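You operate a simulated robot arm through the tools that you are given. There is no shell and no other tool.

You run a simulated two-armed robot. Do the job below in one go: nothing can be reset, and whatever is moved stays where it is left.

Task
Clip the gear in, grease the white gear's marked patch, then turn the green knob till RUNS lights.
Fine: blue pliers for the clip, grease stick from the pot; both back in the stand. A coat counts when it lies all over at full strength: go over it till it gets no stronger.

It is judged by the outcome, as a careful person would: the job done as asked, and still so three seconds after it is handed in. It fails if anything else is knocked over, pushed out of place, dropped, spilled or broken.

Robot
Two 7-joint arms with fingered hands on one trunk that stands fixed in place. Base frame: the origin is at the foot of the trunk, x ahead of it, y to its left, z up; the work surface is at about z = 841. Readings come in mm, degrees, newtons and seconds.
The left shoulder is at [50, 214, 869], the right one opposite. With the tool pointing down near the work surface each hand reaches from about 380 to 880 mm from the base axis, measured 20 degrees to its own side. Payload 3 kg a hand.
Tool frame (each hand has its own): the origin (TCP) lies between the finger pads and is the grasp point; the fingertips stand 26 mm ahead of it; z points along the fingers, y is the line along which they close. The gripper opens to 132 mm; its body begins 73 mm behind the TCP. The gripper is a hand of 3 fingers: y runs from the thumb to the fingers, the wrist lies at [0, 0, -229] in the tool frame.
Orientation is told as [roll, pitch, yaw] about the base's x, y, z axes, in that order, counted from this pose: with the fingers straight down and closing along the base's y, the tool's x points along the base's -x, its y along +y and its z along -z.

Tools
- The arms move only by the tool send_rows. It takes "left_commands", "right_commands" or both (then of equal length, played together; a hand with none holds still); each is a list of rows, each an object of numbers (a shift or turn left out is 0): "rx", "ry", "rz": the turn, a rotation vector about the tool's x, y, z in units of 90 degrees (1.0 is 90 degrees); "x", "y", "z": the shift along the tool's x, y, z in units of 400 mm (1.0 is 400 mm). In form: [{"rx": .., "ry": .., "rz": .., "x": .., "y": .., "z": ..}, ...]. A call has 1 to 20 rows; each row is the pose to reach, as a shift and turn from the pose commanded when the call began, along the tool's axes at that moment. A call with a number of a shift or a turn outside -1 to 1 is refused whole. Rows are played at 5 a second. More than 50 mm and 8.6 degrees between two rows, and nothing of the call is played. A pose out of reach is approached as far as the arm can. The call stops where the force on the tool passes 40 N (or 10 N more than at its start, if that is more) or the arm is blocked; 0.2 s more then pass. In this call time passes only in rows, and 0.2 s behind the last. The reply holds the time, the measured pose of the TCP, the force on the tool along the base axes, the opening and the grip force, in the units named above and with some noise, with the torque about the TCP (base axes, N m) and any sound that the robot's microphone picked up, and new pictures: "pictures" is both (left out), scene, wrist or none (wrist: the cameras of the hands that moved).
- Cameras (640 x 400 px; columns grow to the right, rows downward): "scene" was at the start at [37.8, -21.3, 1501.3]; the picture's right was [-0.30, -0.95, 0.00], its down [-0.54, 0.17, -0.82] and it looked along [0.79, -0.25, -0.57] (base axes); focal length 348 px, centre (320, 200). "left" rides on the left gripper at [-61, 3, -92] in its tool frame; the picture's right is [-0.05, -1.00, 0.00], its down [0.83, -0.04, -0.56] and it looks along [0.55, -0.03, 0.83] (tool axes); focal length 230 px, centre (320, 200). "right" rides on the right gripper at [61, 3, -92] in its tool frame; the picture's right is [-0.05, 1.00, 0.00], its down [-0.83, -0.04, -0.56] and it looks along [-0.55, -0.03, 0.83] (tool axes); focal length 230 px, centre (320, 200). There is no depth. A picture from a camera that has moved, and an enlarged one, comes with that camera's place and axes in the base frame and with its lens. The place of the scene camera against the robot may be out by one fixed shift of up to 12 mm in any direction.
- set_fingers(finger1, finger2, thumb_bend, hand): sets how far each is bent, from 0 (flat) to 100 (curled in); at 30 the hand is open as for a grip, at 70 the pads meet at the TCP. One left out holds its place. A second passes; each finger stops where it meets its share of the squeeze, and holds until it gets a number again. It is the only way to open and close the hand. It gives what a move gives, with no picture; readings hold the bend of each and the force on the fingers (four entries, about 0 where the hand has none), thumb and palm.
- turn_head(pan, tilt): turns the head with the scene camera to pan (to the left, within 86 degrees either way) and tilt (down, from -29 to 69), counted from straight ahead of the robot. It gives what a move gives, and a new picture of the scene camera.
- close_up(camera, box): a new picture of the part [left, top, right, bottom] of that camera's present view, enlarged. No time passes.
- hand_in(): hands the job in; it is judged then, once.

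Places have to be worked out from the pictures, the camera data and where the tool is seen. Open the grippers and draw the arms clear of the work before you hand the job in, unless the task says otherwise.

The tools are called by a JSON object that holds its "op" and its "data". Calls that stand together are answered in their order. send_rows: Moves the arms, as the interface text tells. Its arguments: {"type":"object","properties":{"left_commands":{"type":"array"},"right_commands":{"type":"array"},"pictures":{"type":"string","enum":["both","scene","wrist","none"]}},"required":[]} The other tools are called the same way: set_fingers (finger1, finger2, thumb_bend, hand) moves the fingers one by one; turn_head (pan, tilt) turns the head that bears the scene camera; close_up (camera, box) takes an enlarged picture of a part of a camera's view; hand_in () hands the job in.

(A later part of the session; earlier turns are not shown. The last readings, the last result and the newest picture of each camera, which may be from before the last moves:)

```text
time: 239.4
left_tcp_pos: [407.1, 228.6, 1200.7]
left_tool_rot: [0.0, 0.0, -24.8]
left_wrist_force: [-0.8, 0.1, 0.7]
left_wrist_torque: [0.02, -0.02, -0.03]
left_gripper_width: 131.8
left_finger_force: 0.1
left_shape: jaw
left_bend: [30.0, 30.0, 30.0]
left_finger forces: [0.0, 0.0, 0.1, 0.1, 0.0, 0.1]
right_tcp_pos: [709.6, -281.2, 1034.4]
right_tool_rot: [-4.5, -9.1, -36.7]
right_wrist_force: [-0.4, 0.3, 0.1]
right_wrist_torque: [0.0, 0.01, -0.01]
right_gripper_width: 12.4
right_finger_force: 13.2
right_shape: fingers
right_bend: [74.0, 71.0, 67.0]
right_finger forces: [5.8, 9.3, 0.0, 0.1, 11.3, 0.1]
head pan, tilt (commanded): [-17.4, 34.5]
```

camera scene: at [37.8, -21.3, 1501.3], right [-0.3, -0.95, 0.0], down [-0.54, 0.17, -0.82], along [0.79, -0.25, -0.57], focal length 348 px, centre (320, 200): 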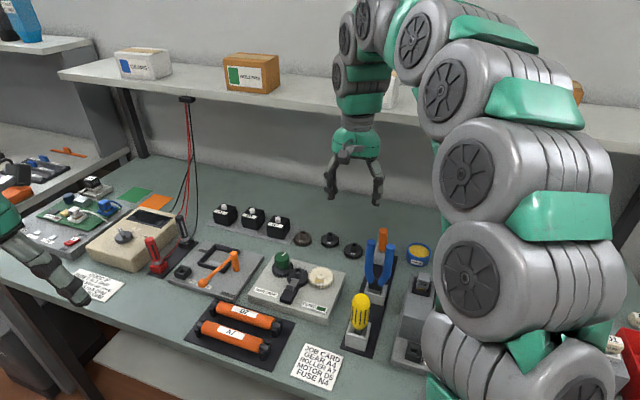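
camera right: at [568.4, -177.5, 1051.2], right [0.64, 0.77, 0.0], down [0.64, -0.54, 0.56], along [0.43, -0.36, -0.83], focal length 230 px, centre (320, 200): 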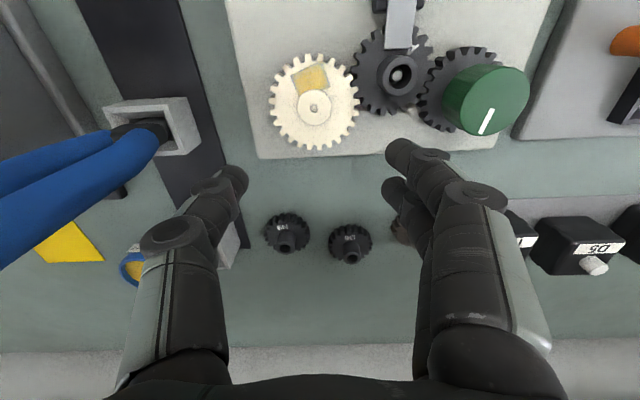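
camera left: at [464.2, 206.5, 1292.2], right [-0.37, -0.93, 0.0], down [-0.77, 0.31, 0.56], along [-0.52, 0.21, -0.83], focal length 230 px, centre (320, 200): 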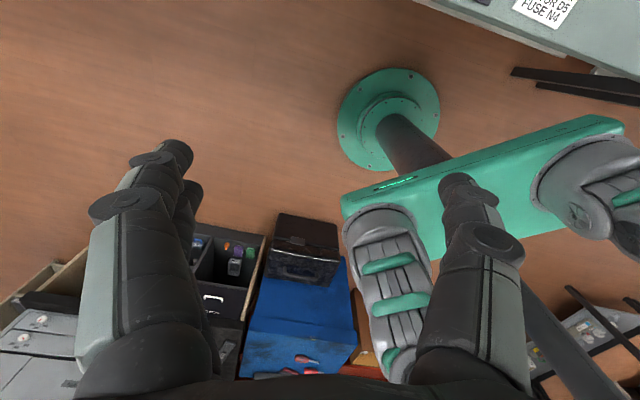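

{"op": "send_rows", "data": {"right_commands": [{"x": 0.0046, "y": -0.0641, "z": 0.0106}, {"x": 0.0092, "y": -0.1283, "z": 0.0212}, {"x": 0.0139, "y": -0.1924, "z": 0.0318}, {"x": 0.0185, "y": -0.2566, "z": 0.0424}, {"x": 0.0231, "y": -0.3207, "z": 0.053}, {"x": 0.0231, "y": -0.3207, "z": 0.053}], "pictures": "none"}}

{"op": "close_up", "data": {"camera": "right", "box": [240, 50, 400, 190]}}

{"op": "close_up", "data": {"camera": "scene", "box": [345, 160, 435, 270]}}

```text
time: 240.8
left_tcp_pos: [407.0, 229.2, 1199.2]
left_tool_rot: [0.0, 0.0, -24.8]
left_wrist_force: [0.3, 0.3, -0.7]
left_wrist_torque: [0.01, 0.0, 0.0]
left_gripper_width: 132.1
left_finger_force: 0.0
left_shape: jaw
left_bend: [30.0, 30.0, 30.0]
left_finger forces: [0.0, 0.0, 0.0, 0.1, 0.0, 0.0]
right_tcp_pos: [624.6, -380.2, 1020.0]
right_tool_rot: [-4.5, -9.1, -36.6]
right_wrist_force: [0.8, -0.6, -0.5]
right_wrist_torque: [-0.02, 0.0, 0.01]
right_gripper_width: 12.1
right_finger_force: 13.6
right_shape: fingers
right_bend: [74.0, 71.0, 67.0]
right_finger forces: [5.7, 9.4, 0.0, 0.0, 11.4, 0.1]
head pan, tilt (commanded): [-17.4, 34.5]
```

```text
2.86 times, centred on (320, 120) of right
camera zoom: at [570.5, -326.3, 1100.3], right [0.65, 0.76, -0.07], down [0.59, -0.44, 0.68], along [0.49, -0.48, -0.73], focal length 657 px, centre (320, 429)
```

zoom: 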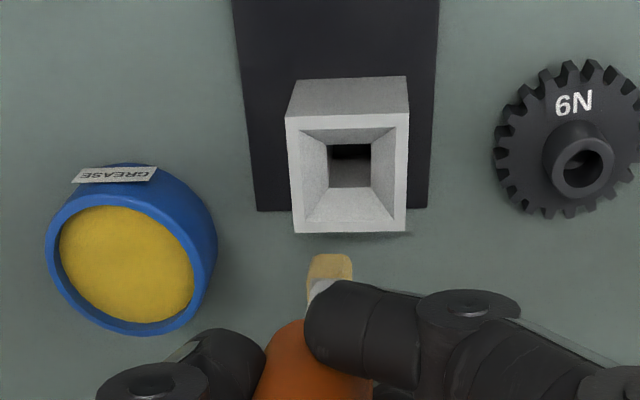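

```text
3.64 times, centred on (390, 215) of scene
camera zoom: at [37.8, -21.3, 1501.3], right [-0.3, -0.95, 0.0], down [-0.54, 0.17, -0.82], along [0.79, -0.25, -0.57], focal length 1264 px, centre (66, 146)
```

zoom: 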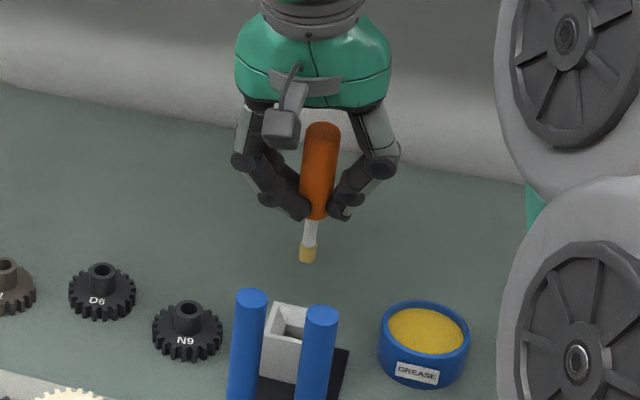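

Tip is 3.5 mm short of the socket centre in depth; correcting while lowering to the funnel.

{"op": "send_rows", "data": {"right_commands": [{"x": -0.002, "y": 0.006, "z": 0.046}, {"x": 0.0057, "y": 0.0096, "z": 0.0912}, {"x": 0.0128, "y": 0.0131, "z": 0.1367}, {"x": 0.0128, "y": 0.0131, "z": 0.1367}], "pictures": "none"}}

{"op": "close_up", "data": {"camera": "right", "box": [260, 60, 380, 160]}}

{"op": "close_up", "data": {"camera": "scene", "box": [350, 190, 420, 270]}}

```text
time: 241.8
left_tcp_pos: [407.1, 230.7, 1200.2]
left_tool_rot: [0.0, 0.0, -24.7]
left_wrist_force: [1.0, -0.1, 0.3]
left_wrist_torque: [0.04, -0.01, 0.0]
left_gripper_width: 131.8
left_finger_force: 0.1
left_shape: jaw
left_bend: [30.0, 30.0, 30.0]
left_finger forces: [0.0, 0.1, 0.1, 0.0, 0.1, 0.0]
right_tcp_pos: [628.6, -381.6, 965.7]
right_tool_rot: [-4.6, -9.0, -36.7]
right_wrist_force: [-0.2, 0.9, -1.2]
right_wrist_torque: [0.02, 0.01, -0.01]
right_gripper_width: 11.9
right_finger_force: 13.6
right_shape: fingers
right_bend: [74.0, 71.0, 67.0]
right_finger forces: [5.9, 9.4, 0.0, 0.0, 11.3, 0.0]
head pan, tilt (commanded): [-17.4, 34.5]
```

```text
4.00 times, centred on (320, 110) of right
camera zoom: at [574.1, -327.3, 1046.2], right [0.65, 0.76, -0.07], down [0.59, -0.44, 0.68], along [0.49, -0.48, -0.73], focal length 920 px, centre (320, 560)
```

zoom: 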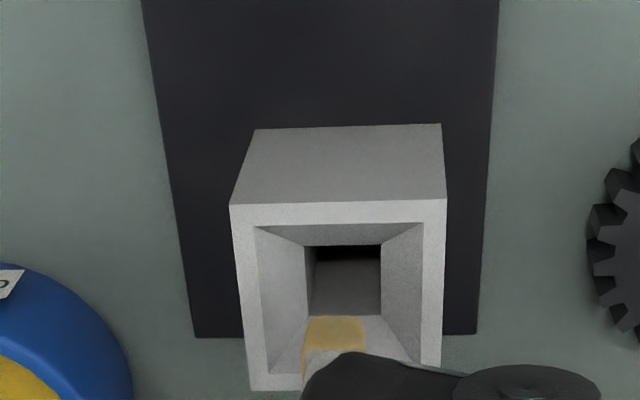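

```text
5.00 times, centred on (385, 230) of scene
camera zoom: at [37.8, -21.3, 1501.3], right [-0.3, -0.95, 0.0], down [-0.54, 0.17, -0.82], along [0.79, -0.25, -0.57], focal length 1739 px, centre (-5, 50)
```

zoom: 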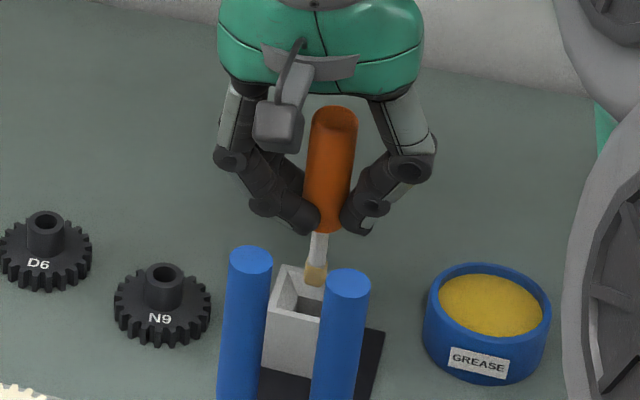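

Aligned within 1 mm. Lowering fully into the socket (to TCP z≈922).

{"op": "send_rows", "data": {"right_commands": [{"x": 0.0037, "y": 0.0019, "z": 0.0234}, {"x": 0.0078, "y": 0.0039, "z": 0.0492}, {"x": 0.0117, "y": 0.0058, "z": 0.0739}, {"x": 0.0148, "y": 0.0074, "z": 0.0936}, {"x": 0.0171, "y": 0.0085, "z": 0.1083}], "pictures": "none"}}

{"op": "close_up", "data": {"camera": "right", "box": [200, 60, 440, 260]}}

```text
time: 243.0
left_tcp_pos: [406.2, 229.3, 1199.9]
left_tool_rot: [-0.1, 0.1, -24.7]
left_wrist_force: [0.2, 0.3, 0.6]
left_wrist_torque: [0.01, -0.01, 0.02]
left_gripper_width: 131.9
left_finger_force: 0.1
left_shape: jaw
left_bend: [30.0, 30.0, 30.0]
left_finger forces: [0.1, 0.0, 0.1, 0.0, 0.0, 0.0]
right_tcp_pos: [629.3, -382.6, 921.3]
right_tool_rot: [-4.5, -9.0, -36.7]
right_wrist_force: [-0.5, 0.2, 0.2]
right_wrist_torque: [0.01, 0.0, 0.01]
right_gripper_width: 12.0
right_finger_force: 13.7
right_shape: fingers
right_bend: [74.0, 71.0, 67.0]
right_finger forces: [7.9, 8.9, 0.0, 0.1, 11.4, 0.0]
head pan, tilt (commanded): [-17.4, 34.5]
```

```text
2.00 times, centred on (320, 160) of right
camera zoom: at [574.4, -327.8, 1001.4], right [0.65, 0.76, -0.07], down [0.59, -0.44, 0.68], along [0.49, -0.48, -0.73], focal length 460 px, centre (320, 280)
```

zoom: 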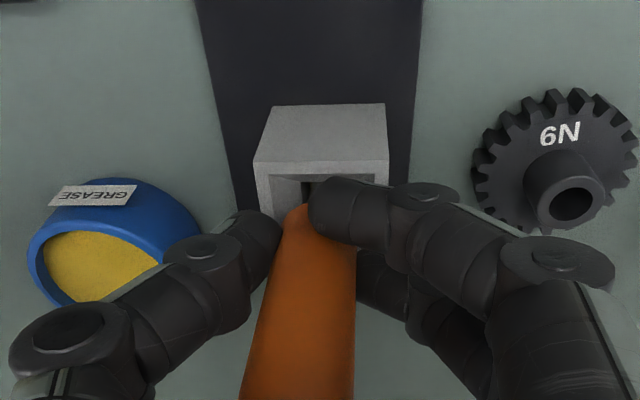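

Seated depth reached. Releasing in two stages.

{"op": "set_fingers", "data": {"hand": "right", "finger1": 66, "finger2": 66, "thumb_bend": 65}}

{"op": "set_fingers", "data": {"hand": "right", "finger1": 48, "finger2": 48, "thumb_bend": 45}}

{"op": "close_up", "data": {"camera": "right", "box": [180, 60, 460, 300]}}

```text
time: 244.0
left_tcp_pos: [407.3, 229.8, 1200.7]
left_tool_rot: [0.1, -0.1, -24.7]
left_wrist_force: [0.8, 0.0, 0.4]
left_wrist_torque: [-0.01, 0.01, 0.0]
left_gripper_width: 132.0
left_finger_force: 0.0
left_shape: jaw
left_bend: [30.0, 30.0, 30.0]
left_finger forces: [0.0, 0.0, 0.0, 0.1, 0.0, 0.1]
right_tcp_pos: [629.3, -382.1, 921.4]
right_tool_rot: [-4.4, -9.0, -36.7]
right_wrist_force: [0.5, 0.0, 1.3]
right_wrist_torque: [-0.01, -0.04, 0.02]
right_gripper_width: 19.3
right_finger_force: 1.6
right_shape: fingers
right_bend: [66.0, 65.0, 65.0]
right_finger forces: [0.0, 1.6, 0.0, 0.0, 1.3, 0.1]
head pan, tilt (commanded): [-17.4, 34.5]
```

```text
time: 245.0
left_tcp_pos: [406.4, 228.2, 1200.6]
left_tool_rot: [0.0, 0.1, -24.7]
left_wrist_force: [0.2, -0.4, -0.3]
left_wrist_torque: [0.03, -0.01, 0.02]
left_gripper_width: 132.0
left_finger_force: 0.1
left_shape: jaw
left_bend: [30.0, 30.0, 30.0]
left_finger forces: [0.0, 0.0, 0.1, 0.1, 0.1, 0.0]
right_tcp_pos: [630.3, -382.8, 921.1]
right_tool_rot: [-4.4, -9.0, -36.8]
right_wrist_force: [0.5, 0.6, -0.5]
right_wrist_torque: [0.01, 0.02, 0.0]
right_gripper_width: 78.9
right_finger_force: 0.1
right_shape: fingers
right_bend: [48.0, 48.0, 45.0]
right_finger forces: [0.1, 0.2, 0.1, 0.0, 0.0, 0.1]
head pan, tilt (commanded): [-17.4, 34.5]
```

```text
1.67 times, centred on (320, 180) of right
camera zoom: at [574.4, -327.7, 1001.5], right [0.65, 0.76, -0.07], down [0.59, -0.44, 0.68], along [0.49, -0.48, -0.73], focal length 384 px, centre (320, 233)
```

zoom: 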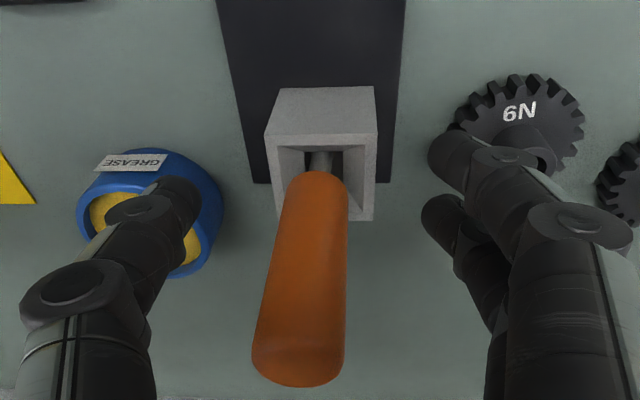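

Released. Withdrawing straight up and turning the hand vertical.

{"op": "send_rows", "data": {"right_commands": [{"x": -0.0116, "y": -0.0058, "z": -0.0733}, {"x": -0.0232, "y": -0.0116, "z": -0.1465}, {"x": -0.0348, "y": -0.0173, "z": -0.2198}, {"x": -0.0464, "y": -0.0231, "z": -0.293}, {"x": 0.0028, "y": 0.0263, "z": -0.3555, "rx": -0.0123, "ry": 0.025, "rz": 0.0015}, {"x": 0.0521, "y": 0.0757, "z": -0.4179, "rx": -0.0246, "ry": 0.0499, "rz": 0.003}, {"x": 0.1013, "y": 0.1251, "z": -0.4804, "rx": -0.0369, "ry": 0.0749, "rz": 0.0045}, {"x": 0.1505, "y": 0.1745, "z": -0.5428, "rx": -0.0492, "ry": 0.0998, "rz": 0.006}, {"x": 0.1505, "y": 0.1745, "z": -0.5428, "rx": -0.0492, "ry": 0.0998, "rz": 0.006}]}}

{"op": "close_up", "data": {"camera": "right", "box": [300, 20, 360, 80]}}

{"op": "close_up", "data": {"camera": "scene", "box": [240, 200, 440, 330]}}

```text
time: 247.0
left_tcp_pos: [406.2, 229.5, 1200.3]
left_tool_rot: [0.1, 0.1, -24.7]
left_wrist_force: [0.4, 1.2, -0.9]
left_wrist_torque: [0.03, 0.01, 0.01]
left_gripper_width: 131.8
left_finger_force: 0.0
left_shape: jaw
left_bend: [30.0, 30.0, 30.0]
left_finger forces: [0.0, 0.1, 0.1, 0.0, 0.0, 0.0]
right_tcp_pos: [606.7, -255.1, 1122.4]
right_tool_rot: [0.2, -0.1, -37.6]
right_wrist_force: [-0.2, -0.6, 0.1]
right_wrist_torque: [-0.03, 0.03, 0.0]
right_gripper_width: 79.2
right_finger_force: 0.1
right_shape: fingers
right_bend: [48.0, 48.0, 45.0]
right_finger forces: [0.1, 0.0, 0.1, 0.1, 0.1, 0.0]
head pan, tilt (commanded): [-17.4, 34.5]
camera scene: at [37.8, -21.3, 1501.3], right [-0.3, -0.95, 0.0], down [-0.54, 0.17, -0.82], along [0.79, -0.25, -0.57], focal length 348 px, centre (320, 200)
camera right: at [559.7, -215.0, 1213.7], right [0.65, 0.76, 0.0], down [0.63, -0.54, 0.56], along [0.42, -0.36, -0.83], focal length 230 px, centre (320, 200)
```

scene: 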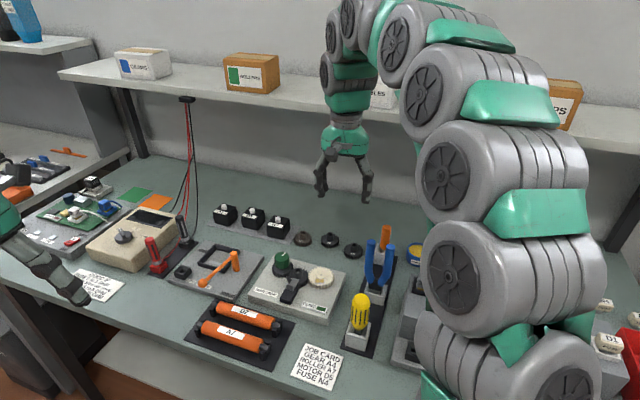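
right: 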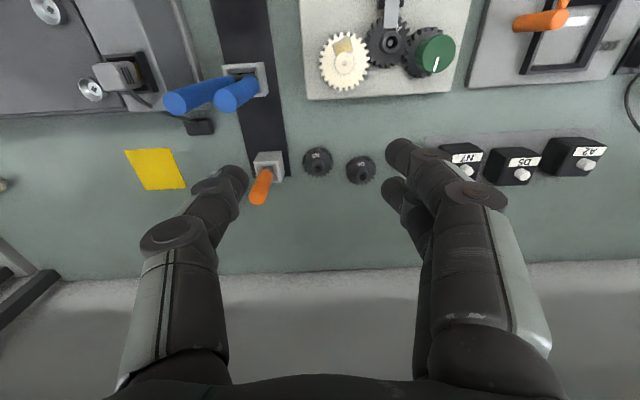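

```text
6.67 times, centred on (330, 50) of right
camera zoom: at [559.7, -215.0, 1213.7], right [0.65, 0.76, 0.0], down [0.63, -0.54, 0.56], along [0.42, -0.36, -0.83], focal length 1534 px, centre (253, 1200)
```

zoom: 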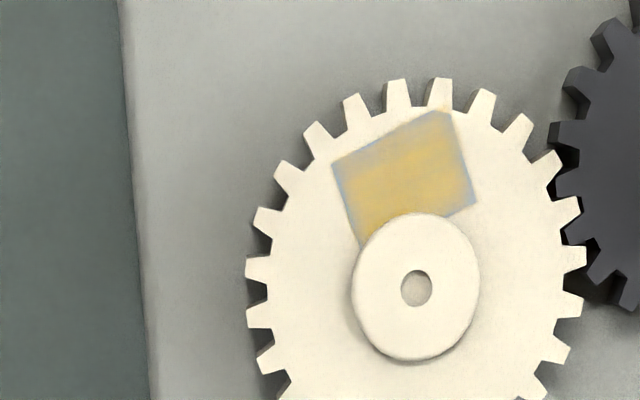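

```text
3.08 times, centred on (340, 265) of scene
camera zoom: at [37.8, -21.3, 1501.3], right [-0.3, -0.95, 0.0], down [-0.54, 0.17, -0.82], along [0.79, -0.25, -0.57], focal length 1070 px, centre (258, 0)
```

zoom: 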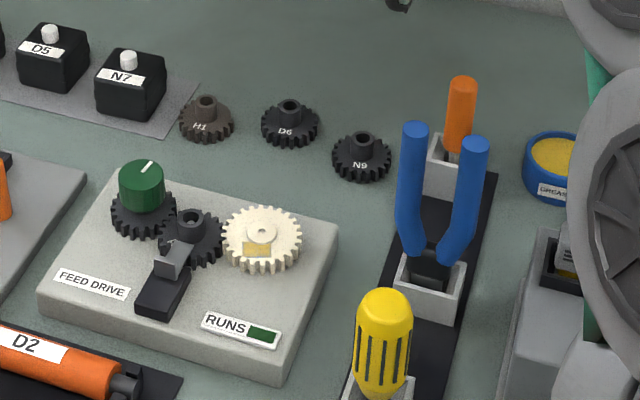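

The stick is back and the patch looks evenly coated. Let me check the A4/clip area and the knob closely before turning it.

{"op": "close_up", "data": {"camera": "scene", "box": [265, 245, 325, 295]}}

{"op": "close_up", "data": {"camera": "right", "box": [360, 0, 470, 90]}}

```text
8.00 times, centred on (295, 270) of scene
camera zoom: at [37.8, -21.3, 1501.3], right [-0.3, -0.95, 0.0], down [-0.54, 0.17, -0.82], along [0.79, -0.25, -0.57], focal length 2782 px, centre (520, -360)
```

zoom: 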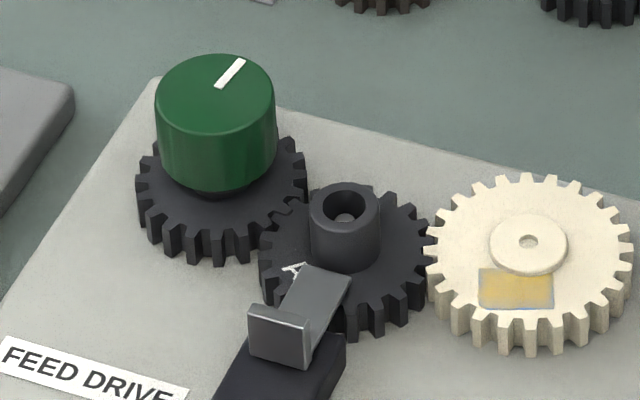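

```text
4.44 times, centred on (415, 45) of right
camera zoom: at [559.7, -215.0, 1213.7], right [0.65, 0.76, 0.0], down [0.63, -0.54, 0.56], along [0.42, -0.36, -0.83], focal length 1022 px, centre (-102, 889)
```

zoom: 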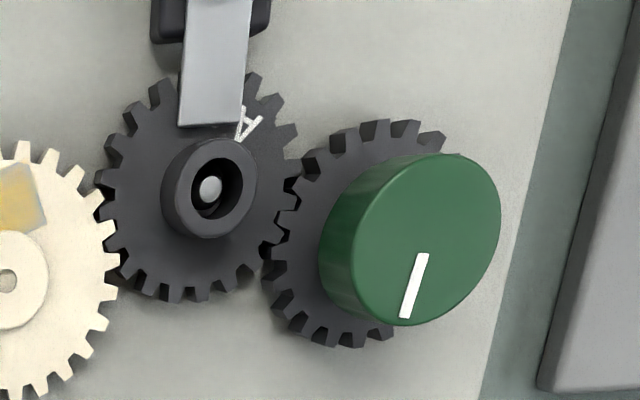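

Everything is ready. The knob's axis is about (650,-121), top z≈915. I'll hover above it, turning the hand to about +38° yaw so the fingers avoid the A4 hub.

{"op": "send_rows", "data": {"right_commands": [{"x": 0.0119, "y": 0.0333, "z": 0.0205, "rz": -0.084}, {"x": 0.0237, "y": 0.0665, "z": 0.041, "rz": -0.168}, {"x": 0.0356, "y": 0.0998, "z": 0.0615, "rz": -0.252}, {"x": 0.0475, "y": 0.1331, "z": 0.082, "rz": -0.336}, {"x": 0.0594, "y": 0.1664, "z": 0.1025, "rz": -0.42}, {"x": 0.0712, "y": 0.1996, "z": 0.123, "rz": -0.504}, {"x": 0.0831, "y": 0.2329, "z": 0.1435, "rz": -0.588}, {"x": 0.095, "y": 0.2662, "z": 0.164, "rz": -0.672}, {"x": 0.1068, "y": 0.2994, "z": 0.1845, "rz": -0.756}, {"x": 0.1187, "y": 0.3327, "z": 0.205, "rz": -0.84}, {"x": 0.1187, "y": 0.3327, "z": 0.205, "rz": -0.84}]}}

```text
time: 249.4
left_tcp_pos: [407.3, 227.8, 1199.5]
left_tool_rot: [0.0, 0.1, -24.7]
left_wrist_force: [-0.2, -0.2, 0.3]
left_wrist_torque: [0.01, 0.05, 0.02]
left_gripper_width: 132.0
left_finger_force: 0.1
left_shape: jaw
left_bend: [30.0, 30.0, 30.0]
left_finger forces: [0.0, 0.1, 0.1, 0.1, 0.1, 0.0]
right_tcp_pos: [649.1, -123.4, 1038.0]
right_tool_rot: [0.0, -0.1, 38.1]
right_wrist_force: [-0.2, -0.2, -0.3]
right_wrist_torque: [-0.05, 0.01, -0.03]
right_gripper_width: 79.0
right_finger_force: 0.0
right_shape: fingers
right_bend: [48.0, 48.0, 45.0]
right_finger forces: [0.0, 0.0, 0.1, 0.0, 0.1, 0.1]
head pan, tilt (commanded): [-17.4, 34.5]
camera scene: at [37.8, -21.3, 1501.3], right [-0.3, -0.95, 0.0], down [-0.54, 0.17, -0.82], along [0.79, -0.25, -0.57], focal length 348 px, centre (320, 200)
camera right: at [598.4, -157.3, 1129.6], right [-0.58, 0.82, 0.0], down [0.68, 0.48, 0.56], along [0.46, 0.32, -0.83], focal length 230 px, centre (320, 200)
```

scene: 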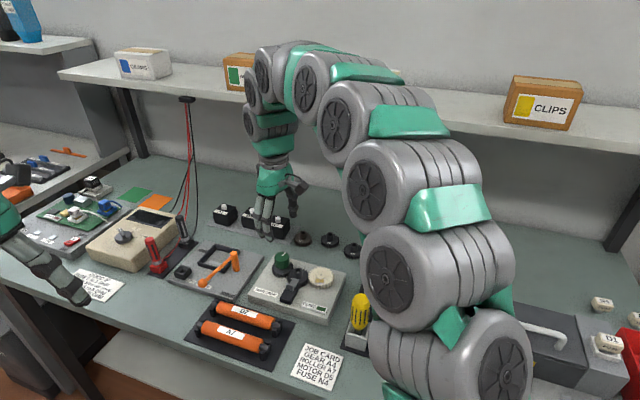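
right: 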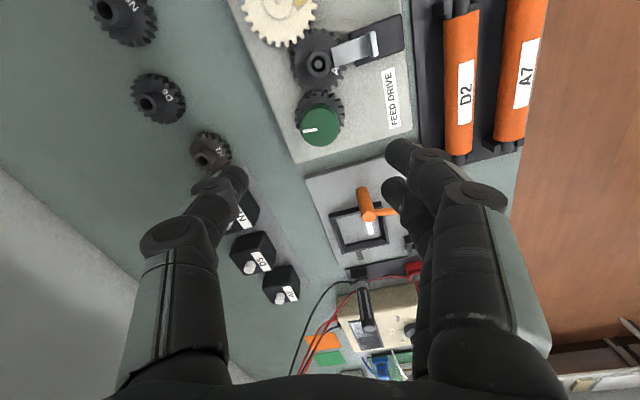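

Yaw reached. Zooming to locate the knob precisely from above.

{"op": "close_up", "data": {"camera": "right", "box": [280, 80, 360, 160]}}

{"op": "close_up", "data": {"camera": "scene", "box": [240, 170, 340, 300]}}

```text
5.00 times, centred on (320, 120) of right
camera zoom: at [598.4, -157.3, 1129.6], right [-0.58, 0.82, 0.0], down [0.68, 0.48, 0.56], along [0.46, 0.32, -0.83], focal length 1150 px, centre (320, 600)
```

zoom: 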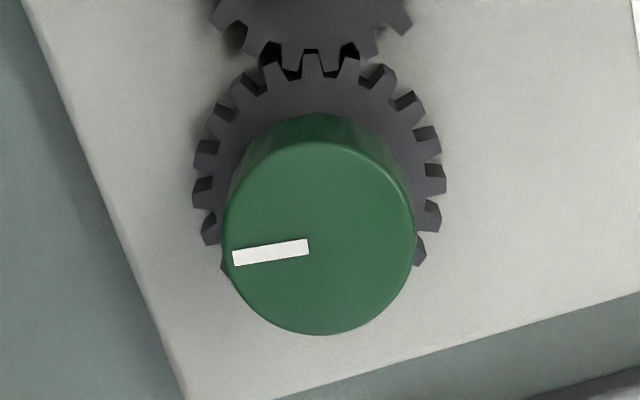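

```text
3.08 times, centred on (290, 235) of scene
camera zoom: at [37.8, -21.3, 1501.3], right [-0.3, -0.95, 0.0], down [-0.54, 0.17, -0.82], along [0.79, -0.25, -0.57], focal length 1070 px, centre (412, 92)
```

zoom: 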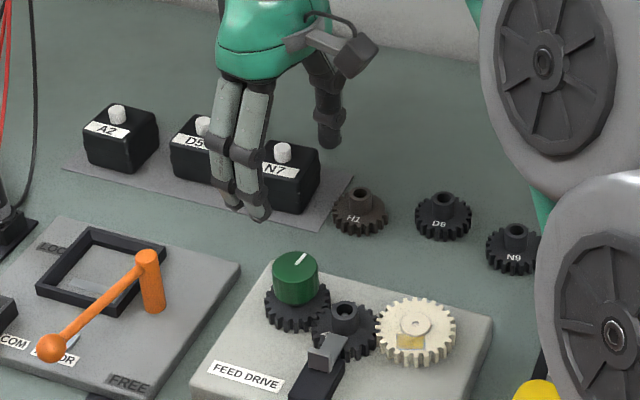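

Knob centre is 2.5 mm ahead of the TCP. Descending so the fingertips reach around the knob (TCP z≈924).

{"op": "send_rows", "data": {"right_commands": [{"x": -0.0063, "z": 0.07}, {"x": -0.0063, "z": 0.14}, {"x": -0.0063, "z": 0.21}, {"x": -0.0063, "z": 0.285}, {"x": -0.0063, "z": 0.285}]}}

{"op": "close_up", "data": {"camera": "scene", "box": [240, 200, 340, 310]}}

```text
time: 250.6
left_tcp_pos: [405.9, 228.8, 1199.8]
left_tool_rot: [0.0, 0.0, -24.7]
left_wrist_force: [0.1, 0.6, 0.3]
left_wrist_torque: [-0.03, -0.02, -0.03]
left_gripper_width: 131.7
left_finger_force: 0.1
left_shape: jaw
left_bend: [30.0, 30.0, 30.0]
left_finger forces: [0.0, 0.0, 0.0, 0.0, 0.1, 0.0]
right_tcp_pos: [651.2, -122.1, 923.9]
right_tool_rot: [-0.1, -0.1, 38.0]
right_wrist_force: [-0.4, 0.0, -0.8]
right_wrist_torque: [0.03, -0.01, 0.0]
right_gripper_width: 79.0
right_finger_force: 0.0
right_shape: fingers
right_bend: [48.0, 48.0, 45.0]
right_finger forces: [0.0, 0.0, 0.1, 0.0, 0.1, 0.1]
head pan, tilt (commanded): [-17.4, 34.5]
camera scene: at [37.8, -21.3, 1501.3], right [-0.3, -0.95, 0.0], down [-0.54, 0.17, -0.82], along [0.79, -0.25, -0.57], focal length 348 px, centre (320, 200)
camera right: at [600.7, -155.7, 1015.2], right [-0.57, 0.82, 0.0], down [0.68, 0.48, 0.56], along [0.46, 0.32, -0.83], focal length 230 px, centre (320, 200)
```

scene: 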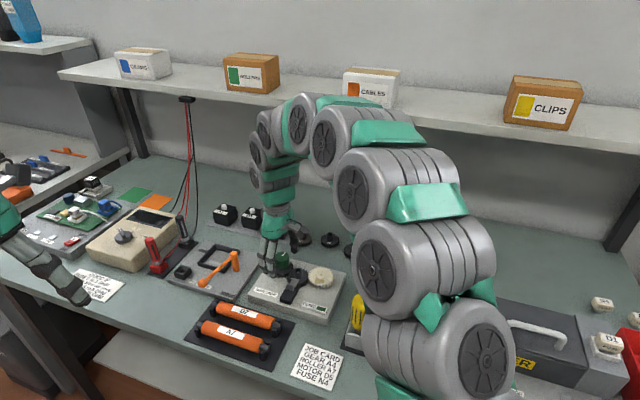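
right: 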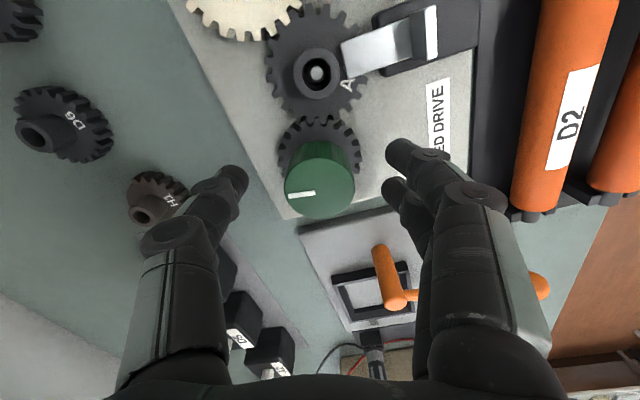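

```text
3.64 times, centred on (290, 255) of scene
camera zoom: at [37.8, -21.3, 1501.3], right [-0.3, -0.95, 0.0], down [-0.54, 0.17, -0.82], along [0.79, -0.25, -0.57], focal length 1264 px, centre (429, 0)
```

zoom: 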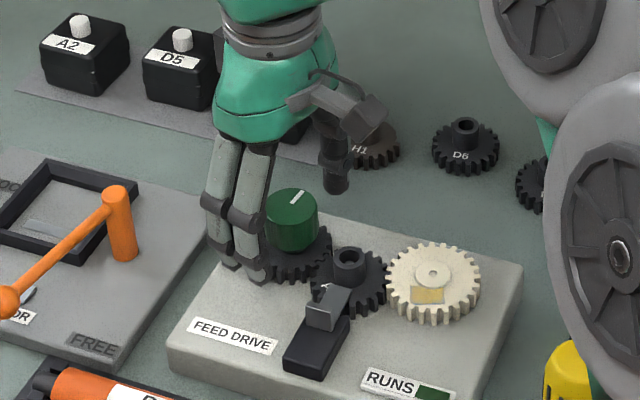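

The knob sits between thumb and fingers. Closing on it.

{"op": "set_fingers", "data": {"hand": "right", "finger1": 62, "finger2": 62, "thumb_bend": 61}}

{"op": "set_fingers", "data": {"hand": "right", "finger1": 70, "finger2": 70, "thumb_bend": 67}}

{"op": "close_up", "data": {"camera": "right", "box": [180, 60, 460, 280]}}

```text
time: 251.6
left_tcp_pos: [406.4, 228.9, 1199.7]
left_tool_rot: [0.0, 0.0, -24.8]
left_wrist_force: [-0.1, 0.5, -0.6]
left_wrist_torque: [-0.02, -0.01, -0.03]
left_gripper_width: 131.9
left_finger_force: 0.0
left_shape: jaw
left_bend: [30.0, 30.0, 30.0]
left_finger forces: [0.0, 0.0, 0.0, 0.1, 0.0, 0.1]
right_tcp_pos: [651.6, -121.6, 923.9]
right_tool_rot: [-0.1, -0.1, 38.0]
right_wrist_force: [0.1, 0.0, -0.1]
right_wrist_torque: [-0.04, -0.03, -0.01]
right_gripper_width: 34.7
right_finger_force: 1.2
right_shape: fingers
right_bend: [61.0, 61.0, 60.0]
right_finger forces: [0.9, 0.4, 0.0, 0.1, 1.4, 0.0]
head pan, tilt (commanded): [-17.4, 34.5]
```

```text
time: 252.6
left_tcp_pos: [407.2, 229.0, 1199.9]
left_tool_rot: [0.0, -0.1, -24.7]
left_wrist_force: [0.3, 0.0, 0.3]
left_wrist_torque: [-0.01, -0.03, 0.0]
left_gripper_width: 131.8
left_finger_force: 0.1
left_shape: jaw
left_bend: [30.0, 30.0, 30.0]
left_finger forces: [0.0, 0.0, 0.1, 0.0, 0.1, 0.0]
right_tcp_pos: [650.7, -121.1, 923.3]
right_tool_rot: [0.0, -0.1, 38.0]
right_wrist_force: [-1.3, 2.5, -4.1]
right_wrist_torque: [0.06, 0.04, 0.0]
right_gripper_width: 31.8
right_finger_force: 9.5
right_shape: fingers
right_bend: [62.0, 63.0, 63.0]
right_finger forces: [6.1, 5.5, 0.0, 0.1, 8.3, 0.0]
head pan, tilt (commanded): [-17.4, 34.5]
```

```text
1.82 times, centred on (320, 170) of right
camera zoom: at [600.8, -155.5, 1015.4], right [-0.57, 0.82, 0.0], down [0.68, 0.48, 0.56], along [0.46, 0.32, -0.83], focal length 418 px, centre (320, 254)
```

zoom: 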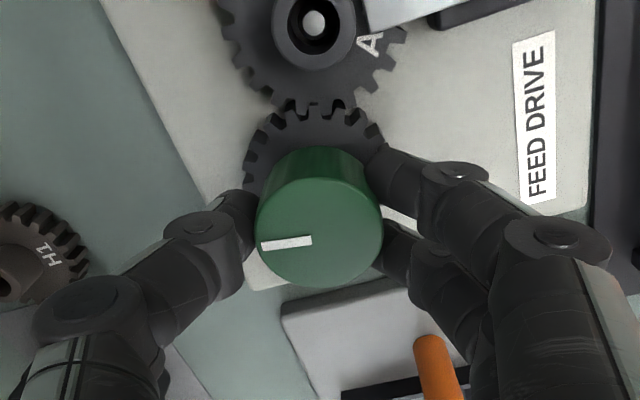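

Firm symmetric hold. Turning the knob clockwise by about 24° first and watching the lamp.

{"op": "send_rows", "data": {"right_commands": [{"rz": 0.06}, {"rz": 0.12}, {"rz": 0.18}, {"rz": 0.24}, {"rz": 0.27}]}}

{"op": "close_up", "data": {"camera": "scene", "box": [260, 230, 350, 310]}}

{"op": "close_up", "data": {"camera": "right", "box": [180, 60, 460, 280]}}

```text
time: 253.8
left_tcp_pos: [406.9, 229.9, 1200.4]
left_tool_rot: [0.0, 0.0, -24.7]
left_wrist_force: [-0.2, 0.4, -0.3]
left_wrist_torque: [-0.02, 0.02, 0.02]
left_gripper_width: 132.0
left_finger_force: 0.0
left_shape: jaw
left_bend: [30.0, 30.0, 30.0]
left_finger forces: [0.0, 0.0, 0.0, 0.0, 0.0, 0.0]
right_tcp_pos: [652.0, -121.6, 925.1]
right_tool_rot: [0.0, 0.0, 13.6]
right_wrist_force: [-1.4, -1.2, -9.7]
right_wrist_torque: [-0.03, 0.02, 0.02]
right_gripper_width: 32.2
right_finger_force: 9.5
right_shape: fingers
right_bend: [62.0, 63.0, 63.0]
right_finger forces: [5.6, 4.4, 0.0, 0.1, 9.1, 0.0]
head pan, tilt (commanded): [-17.4, 34.5]
camera scene: at [37.9, -21.3, 1501.2], right [-0.3, -0.95, 0.0], down [-0.54, 0.17, -0.82], along [0.79, -0.25, -0.57], focal length 348 px, centre (320, 200)
camera right: at [591.1, -131.3, 1016.0], right [-0.18, 0.98, 0.0], down [0.82, 0.15, 0.56], along [0.55, 0.1, -0.83], focal length 230 px, centre (320, 200)
```

scene: 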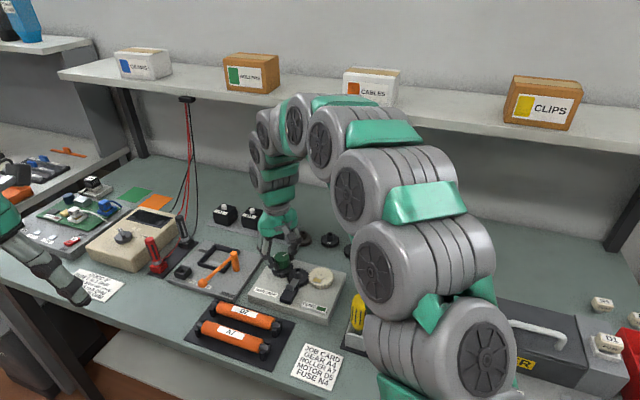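
right: 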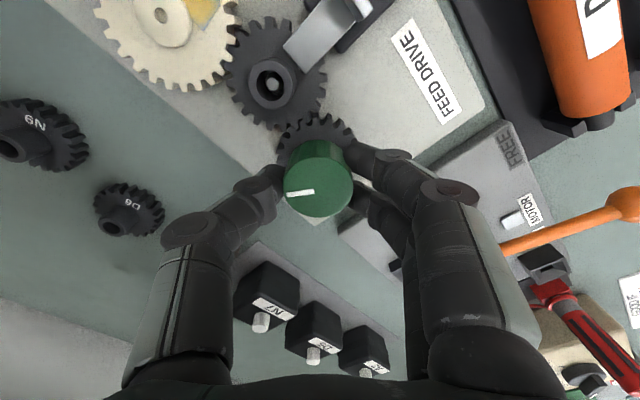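

```text
5.00 times, centred on (305, 270) of scene
camera zoom: at [37.9, -21.3, 1501.2], right [-0.3, -0.95, 0.0], down [-0.54, 0.17, -0.82], along [0.79, -0.25, -0.57], focal length 1739 px, centre (395, -150)
```

zoom: 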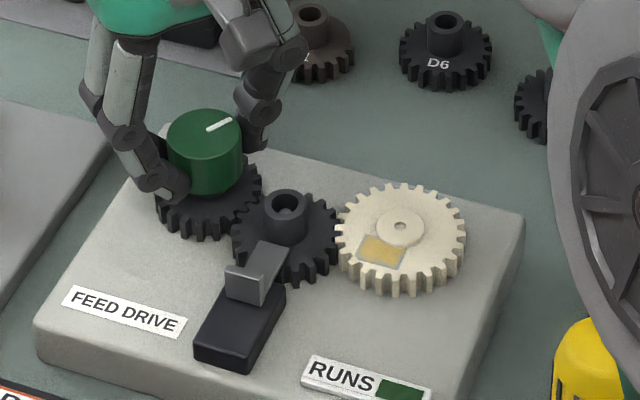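

```text
1.82 times, centred on (320, 170) of right
camera zoom: at [591.1, -131.3, 1016.0], right [-0.18, 0.98, 0.0], down [0.82, 0.15, 0.56], along [0.55, 0.1, -0.83], focal length 418 px, centre (320, 254)
```

zoom: 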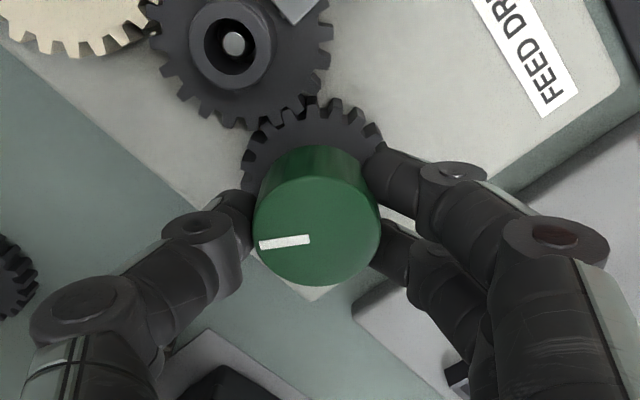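

The gears turn together; no light yet. Relieving the slight upward pull and turning another ~26° clockwise.

{"op": "send_rows", "data": {"right_commands": [{"z": 0.003, "rz": 0.05}, {"z": 0.004, "rz": 0.11}, {"z": 0.004, "rz": 0.17}, {"z": 0.004, "rz": 0.23}, {"z": 0.004, "rz": 0.29}], "pictures": "none"}}

{"op": "close_up", "data": {"camera": "scene", "box": [260, 230, 350, 310]}}

```text
time: 255.0
left_tcp_pos: [406.8, 228.8, 1198.9]
left_tool_rot: [-0.1, 0.0, -24.7]
left_wrist_force: [0.3, -0.9, -0.7]
left_wrist_torque: [0.01, -0.05, -0.01]
left_gripper_width: 132.0
left_finger_force: 0.1
left_shape: jaw
left_bend: [30.0, 30.0, 30.0]
left_finger forces: [0.0, 0.1, 0.0, 0.0, 0.0, 0.0]
right_tcp_pos: [651.3, -120.4, 922.3]
right_tool_rot: [0.0, -0.1, -12.5]
right_wrist_force: [1.5, -1.1, 2.8]
right_wrist_torque: [-0.14, -0.03, 0.05]
right_gripper_width: 32.1
right_finger_force: 10.8
right_shape: fingers
right_bend: [63.0, 64.0, 63.0]
right_finger forces: [5.1, 4.8, 0.0, 0.1, 11.3, 0.1]
head pan, tilt (commanded): [-17.4, 34.5]
```

```text
5.00 times, centred on (305, 270) of scene
camera zoom: at [37.7, -21.3, 1501.3], right [-0.3, -0.95, 0.0], down [-0.54, 0.17, -0.82], along [0.79, -0.25, -0.57], focal length 1739 px, centre (395, -150)
```

zoom: 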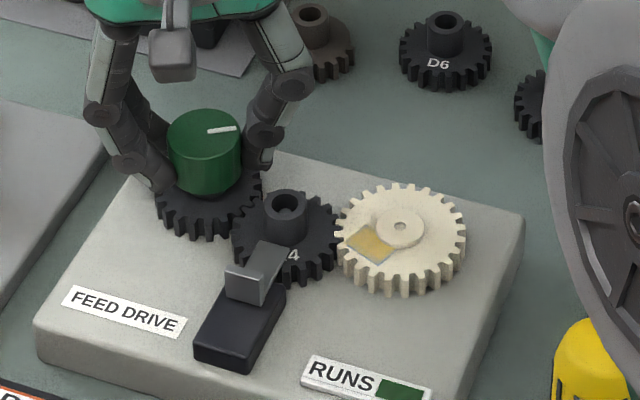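

No light yet after ~50°. I'll open, rotate the hand back (in place, away from A4) to +75° yaw, and re-grip for a longer turn.

{"op": "set_fingers", "data": {"hand": "right", "finger1": 52, "finger2": 52, "thumb_bend": 50}}

{"op": "send_rows", "data": {"right_commands": [{"rz": -0.09}, {"rz": -0.18}, {"rz": -0.27}, {"rz": -0.36}, {"rz": -0.45}, {"rz": -0.54}, {"rz": -0.63}, {"rz": -0.72}, {"rz": -0.81}, {"rz": -0.9}, {"rz": -0.97}, {"rz": -0.97}]}}

{"op": "close_up", "data": {"camera": "scene", "box": [260, 230, 350, 310]}}

```text
time: 256.0
left_tcp_pos: [407.5, 228.9, 1199.2]
left_tool_rot: [0.0, 0.0, -24.6]
left_wrist_force: [0.0, -0.2, -0.2]
left_wrist_torque: [-0.01, -0.01, -0.02]
left_gripper_width: 132.0
left_finger_force: 0.1
left_shape: jaw
left_bend: [30.0, 30.0, 30.0]
left_finger forces: [0.1, 0.0, 0.0, 0.0, 0.0, 0.0]
right_tcp_pos: [652.9, -121.1, 923.7]
right_tool_rot: [0.0, -0.1, -12.4]
right_wrist_force: [0.0, -0.2, -0.1]
right_wrist_torque: [0.0, -0.01, 0.01]
right_gripper_width: 64.0
right_finger_force: 0.1
right_shape: fingers
right_bend: [52.0, 52.0, 50.0]
right_finger forces: [0.1, 0.0, 0.1, 0.1, 0.0, 0.0]
head pan, tilt (commanded): [-17.4, 34.5]
```

```text
time: 258.6
left_tcp_pos: [406.3, 229.7, 1199.3]
left_tool_rot: [0.0, 0.0, -24.7]
left_wrist_force: [-1.0, 0.2, 0.2]
left_wrist_torque: [0.01, -0.02, 0.01]
left_gripper_width: 131.8
left_finger_force: 0.0
left_shape: jaw
left_bend: [30.0, 30.0, 30.0]
left_finger forces: [0.0, 0.0, 0.1, 0.1, 0.0, 0.1]
right_tcp_pos: [651.9, -120.9, 922.1]
right_tool_rot: [-0.1, 0.0, 74.9]
right_wrist_force: [-0.5, 0.6, -0.2]
right_wrist_torque: [0.03, 0.0, 0.04]
right_gripper_width: 64.2
right_finger_force: 0.0
right_shape: fingers
right_bend: [52.0, 52.0, 50.0]
right_finger forces: [0.1, 0.1, 0.0, 0.0, 0.1, 0.1]
head pan, tilt (commanded): [-17.4, 34.5]
camera scene: at [37.8, -21.3, 1501.3], right [-0.3, -0.95, 0.0], down [-0.54, 0.17, -0.82], along [0.79, -0.25, -0.57], focal length 348 px, centre (320, 200)
camera right: at [632.7, -178.6, 1014.2], right [-0.95, 0.31, 0.0], down [0.26, 0.79, 0.56], along [0.17, 0.53, -0.83], focal length 230 px, centre (320, 200)
```

scene: 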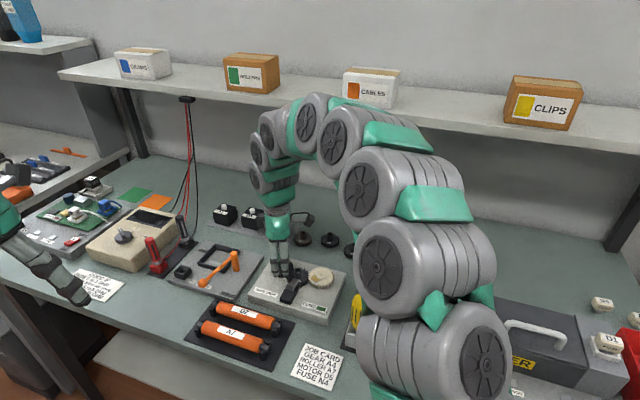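
right: 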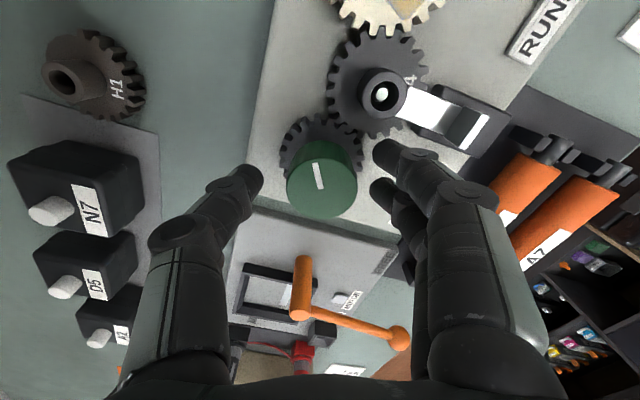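

```text
5.00 times, centred on (305, 270) of scene
camera zoom: at [37.8, -21.3, 1501.3], right [-0.3, -0.95, 0.0], down [-0.54, 0.17, -0.82], along [0.79, -0.25, -0.57], focal length 1739 px, centre (395, -150)
```

zoom: 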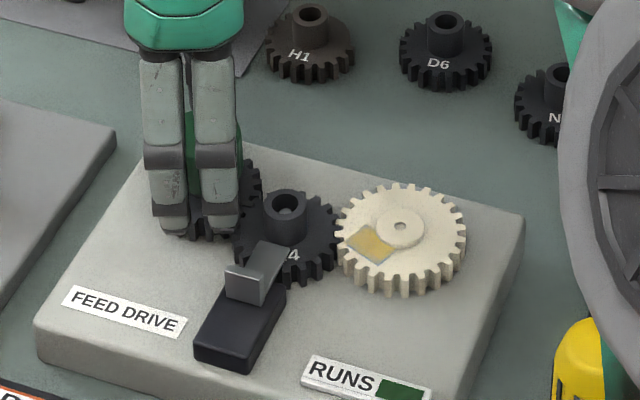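

Re-gripping the knob at +75°.

{"op": "set_fingers", "data": {"hand": "right", "finger1": 70, "finger2": 70, "thumb_bend": 67}}

{"op": "send_rows", "data": {"right_commands": [{"z": 0.002, "rz": 0.06}, {"z": 0.003, "rz": 0.14}, {"z": 0.003, "rz": 0.22}, {"z": 0.003, "rz": 0.3}, {"z": 0.003, "rz": 0.38}, {"z": 0.003, "rz": 0.46}], "pictures": "none"}}

{"op": "close_up", "data": {"camera": "scene", "box": [260, 230, 350, 310]}}

```text
time: 259.6
left_tcp_pos: [406.8, 228.5, 1199.3]
left_tool_rot: [-0.1, 0.0, -24.8]
left_wrist_force: [-1.0, 0.8, -0.2]
left_wrist_torque: [0.0, 0.02, 0.01]
left_gripper_width: 131.8
left_finger_force: 0.0
left_shape: jaw
left_bend: [30.0, 30.0, 30.0]
left_finger forces: [0.1, 0.0, 0.1, 0.0, 0.1, 0.0]
right_tcp_pos: [651.5, -122.6, 923.0]
right_tool_rot: [0.0, 0.1, 74.9]
right_wrist_force: [-4.9, 1.6, -3.7]
right_wrist_torque: [0.01, 0.09, -0.03]
right_gripper_width: 32.1
right_finger_force: 10.4
right_shape: fingers
right_bend: [62.0, 62.0, 63.0]
right_finger forces: [7.1, 6.4, 0.0, 0.0, 7.5, 0.0]
head pan, tilt (commanded): [-17.4, 34.5]
```

```text
time: 261.0
left_tcp_pos: [408.1, 229.0, 1199.8]
left_tool_rot: [0.0, -0.1, -24.7]
left_wrist_force: [0.6, -0.8, 0.0]
left_wrist_torque: [-0.01, 0.0, 0.01]
left_gripper_width: 132.0
left_finger_force: 0.1
left_shape: jaw
left_bend: [30.0, 30.0, 30.0]
left_finger forces: [0.0, 0.0, 0.1, 0.0, 0.0, 0.0]
right_tcp_pos: [652.3, -120.6, 920.4]
right_tool_rot: [0.1, -0.1, 33.4]
right_wrist_force: [0.3, 1.7, 5.0]
right_wrist_torque: [-0.08, -0.08, 0.01]
right_gripper_width: 32.2
right_finger_force: 11.7
right_shape: fingers
right_bend: [63.0, 64.0, 64.0]
right_finger forces: [6.2, 5.8, 0.0, 0.0, 10.6, 0.0]
head pan, tilt (commanded): [-17.4, 34.5]
```

```text
5.00 times, centred on (305, 270) of scene
camera zoom: at [37.7, -21.3, 1501.3], right [-0.3, -0.95, 0.0], down [-0.54, 0.17, -0.82], along [0.79, -0.25, -0.57], focal length 1739 px, centre (395, -150)
```

zoom: 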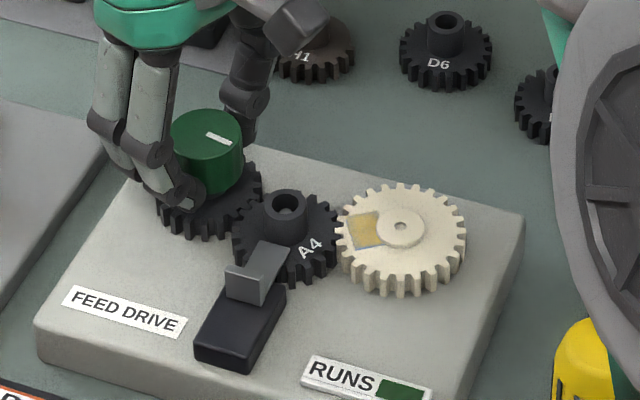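

Turning on (now ~90° in total), no light yet. Continuing clockwise another 45°.

{"op": "send_rows", "data": {"right_commands": [{"z": -0.001, "rz": 0.08}, {"z": -0.001, "rz": 0.16}, {"z": -0.001, "rz": 0.24}, {"z": -0.001, "rz": 0.32}, {"z": -0.001, "rz": 0.4}, {"z": -0.001, "rz": 0.48}, {"z": -0.001, "rz": 0.52}], "pictures": "none"}}

{"op": "close_up", "data": {"camera": "scene", "box": [260, 230, 350, 310]}}

```text
time: 262.6
left_tcp_pos: [407.5, 228.4, 1200.1]
left_tool_rot: [0.1, 0.0, -24.7]
left_wrist_force: [0.7, -0.2, 0.3]
left_wrist_torque: [-0.01, 0.0, 0.01]
left_gripper_width: 131.8
left_finger_force: 0.0
left_shape: jaw
left_bend: [30.0, 30.0, 30.0]
left_finger forces: [0.0, 0.0, 0.0, 0.0, 0.0, 0.0]
right_tcp_pos: [652.3, -120.6, 923.3]
right_tool_rot: [0.0, 0.0, -13.3]
right_wrist_force: [5.9, -1.5, -1.4]
right_wrist_torque: [-0.13, -0.15, 0.0]
right_gripper_width: 31.7
right_finger_force: 10.7
right_shape: fingers
right_bend: [63.0, 64.0, 63.0]
right_finger forces: [4.7, 6.0, 0.0, 0.1, 10.9, 0.1]
head pan, tilt (commanded): [-17.4, 34.5]
```

```text
5.00 times, centred on (305, 270) of scene
camera zoom: at [37.9, -21.4, 1501.2], right [-0.3, -0.95, 0.0], down [-0.54, 0.17, -0.82], along [0.79, -0.25, -0.57], focal length 1739 px, centre (395, -150)
```

zoom: 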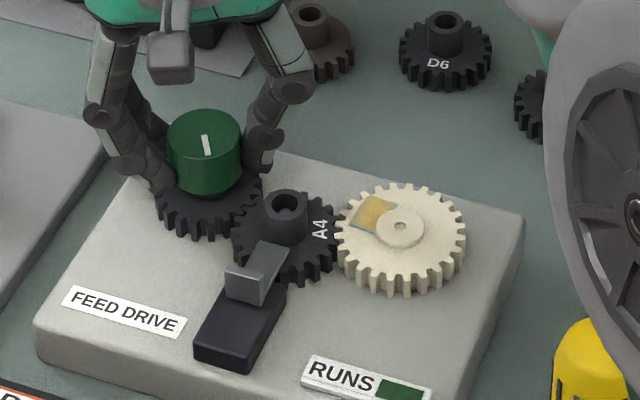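

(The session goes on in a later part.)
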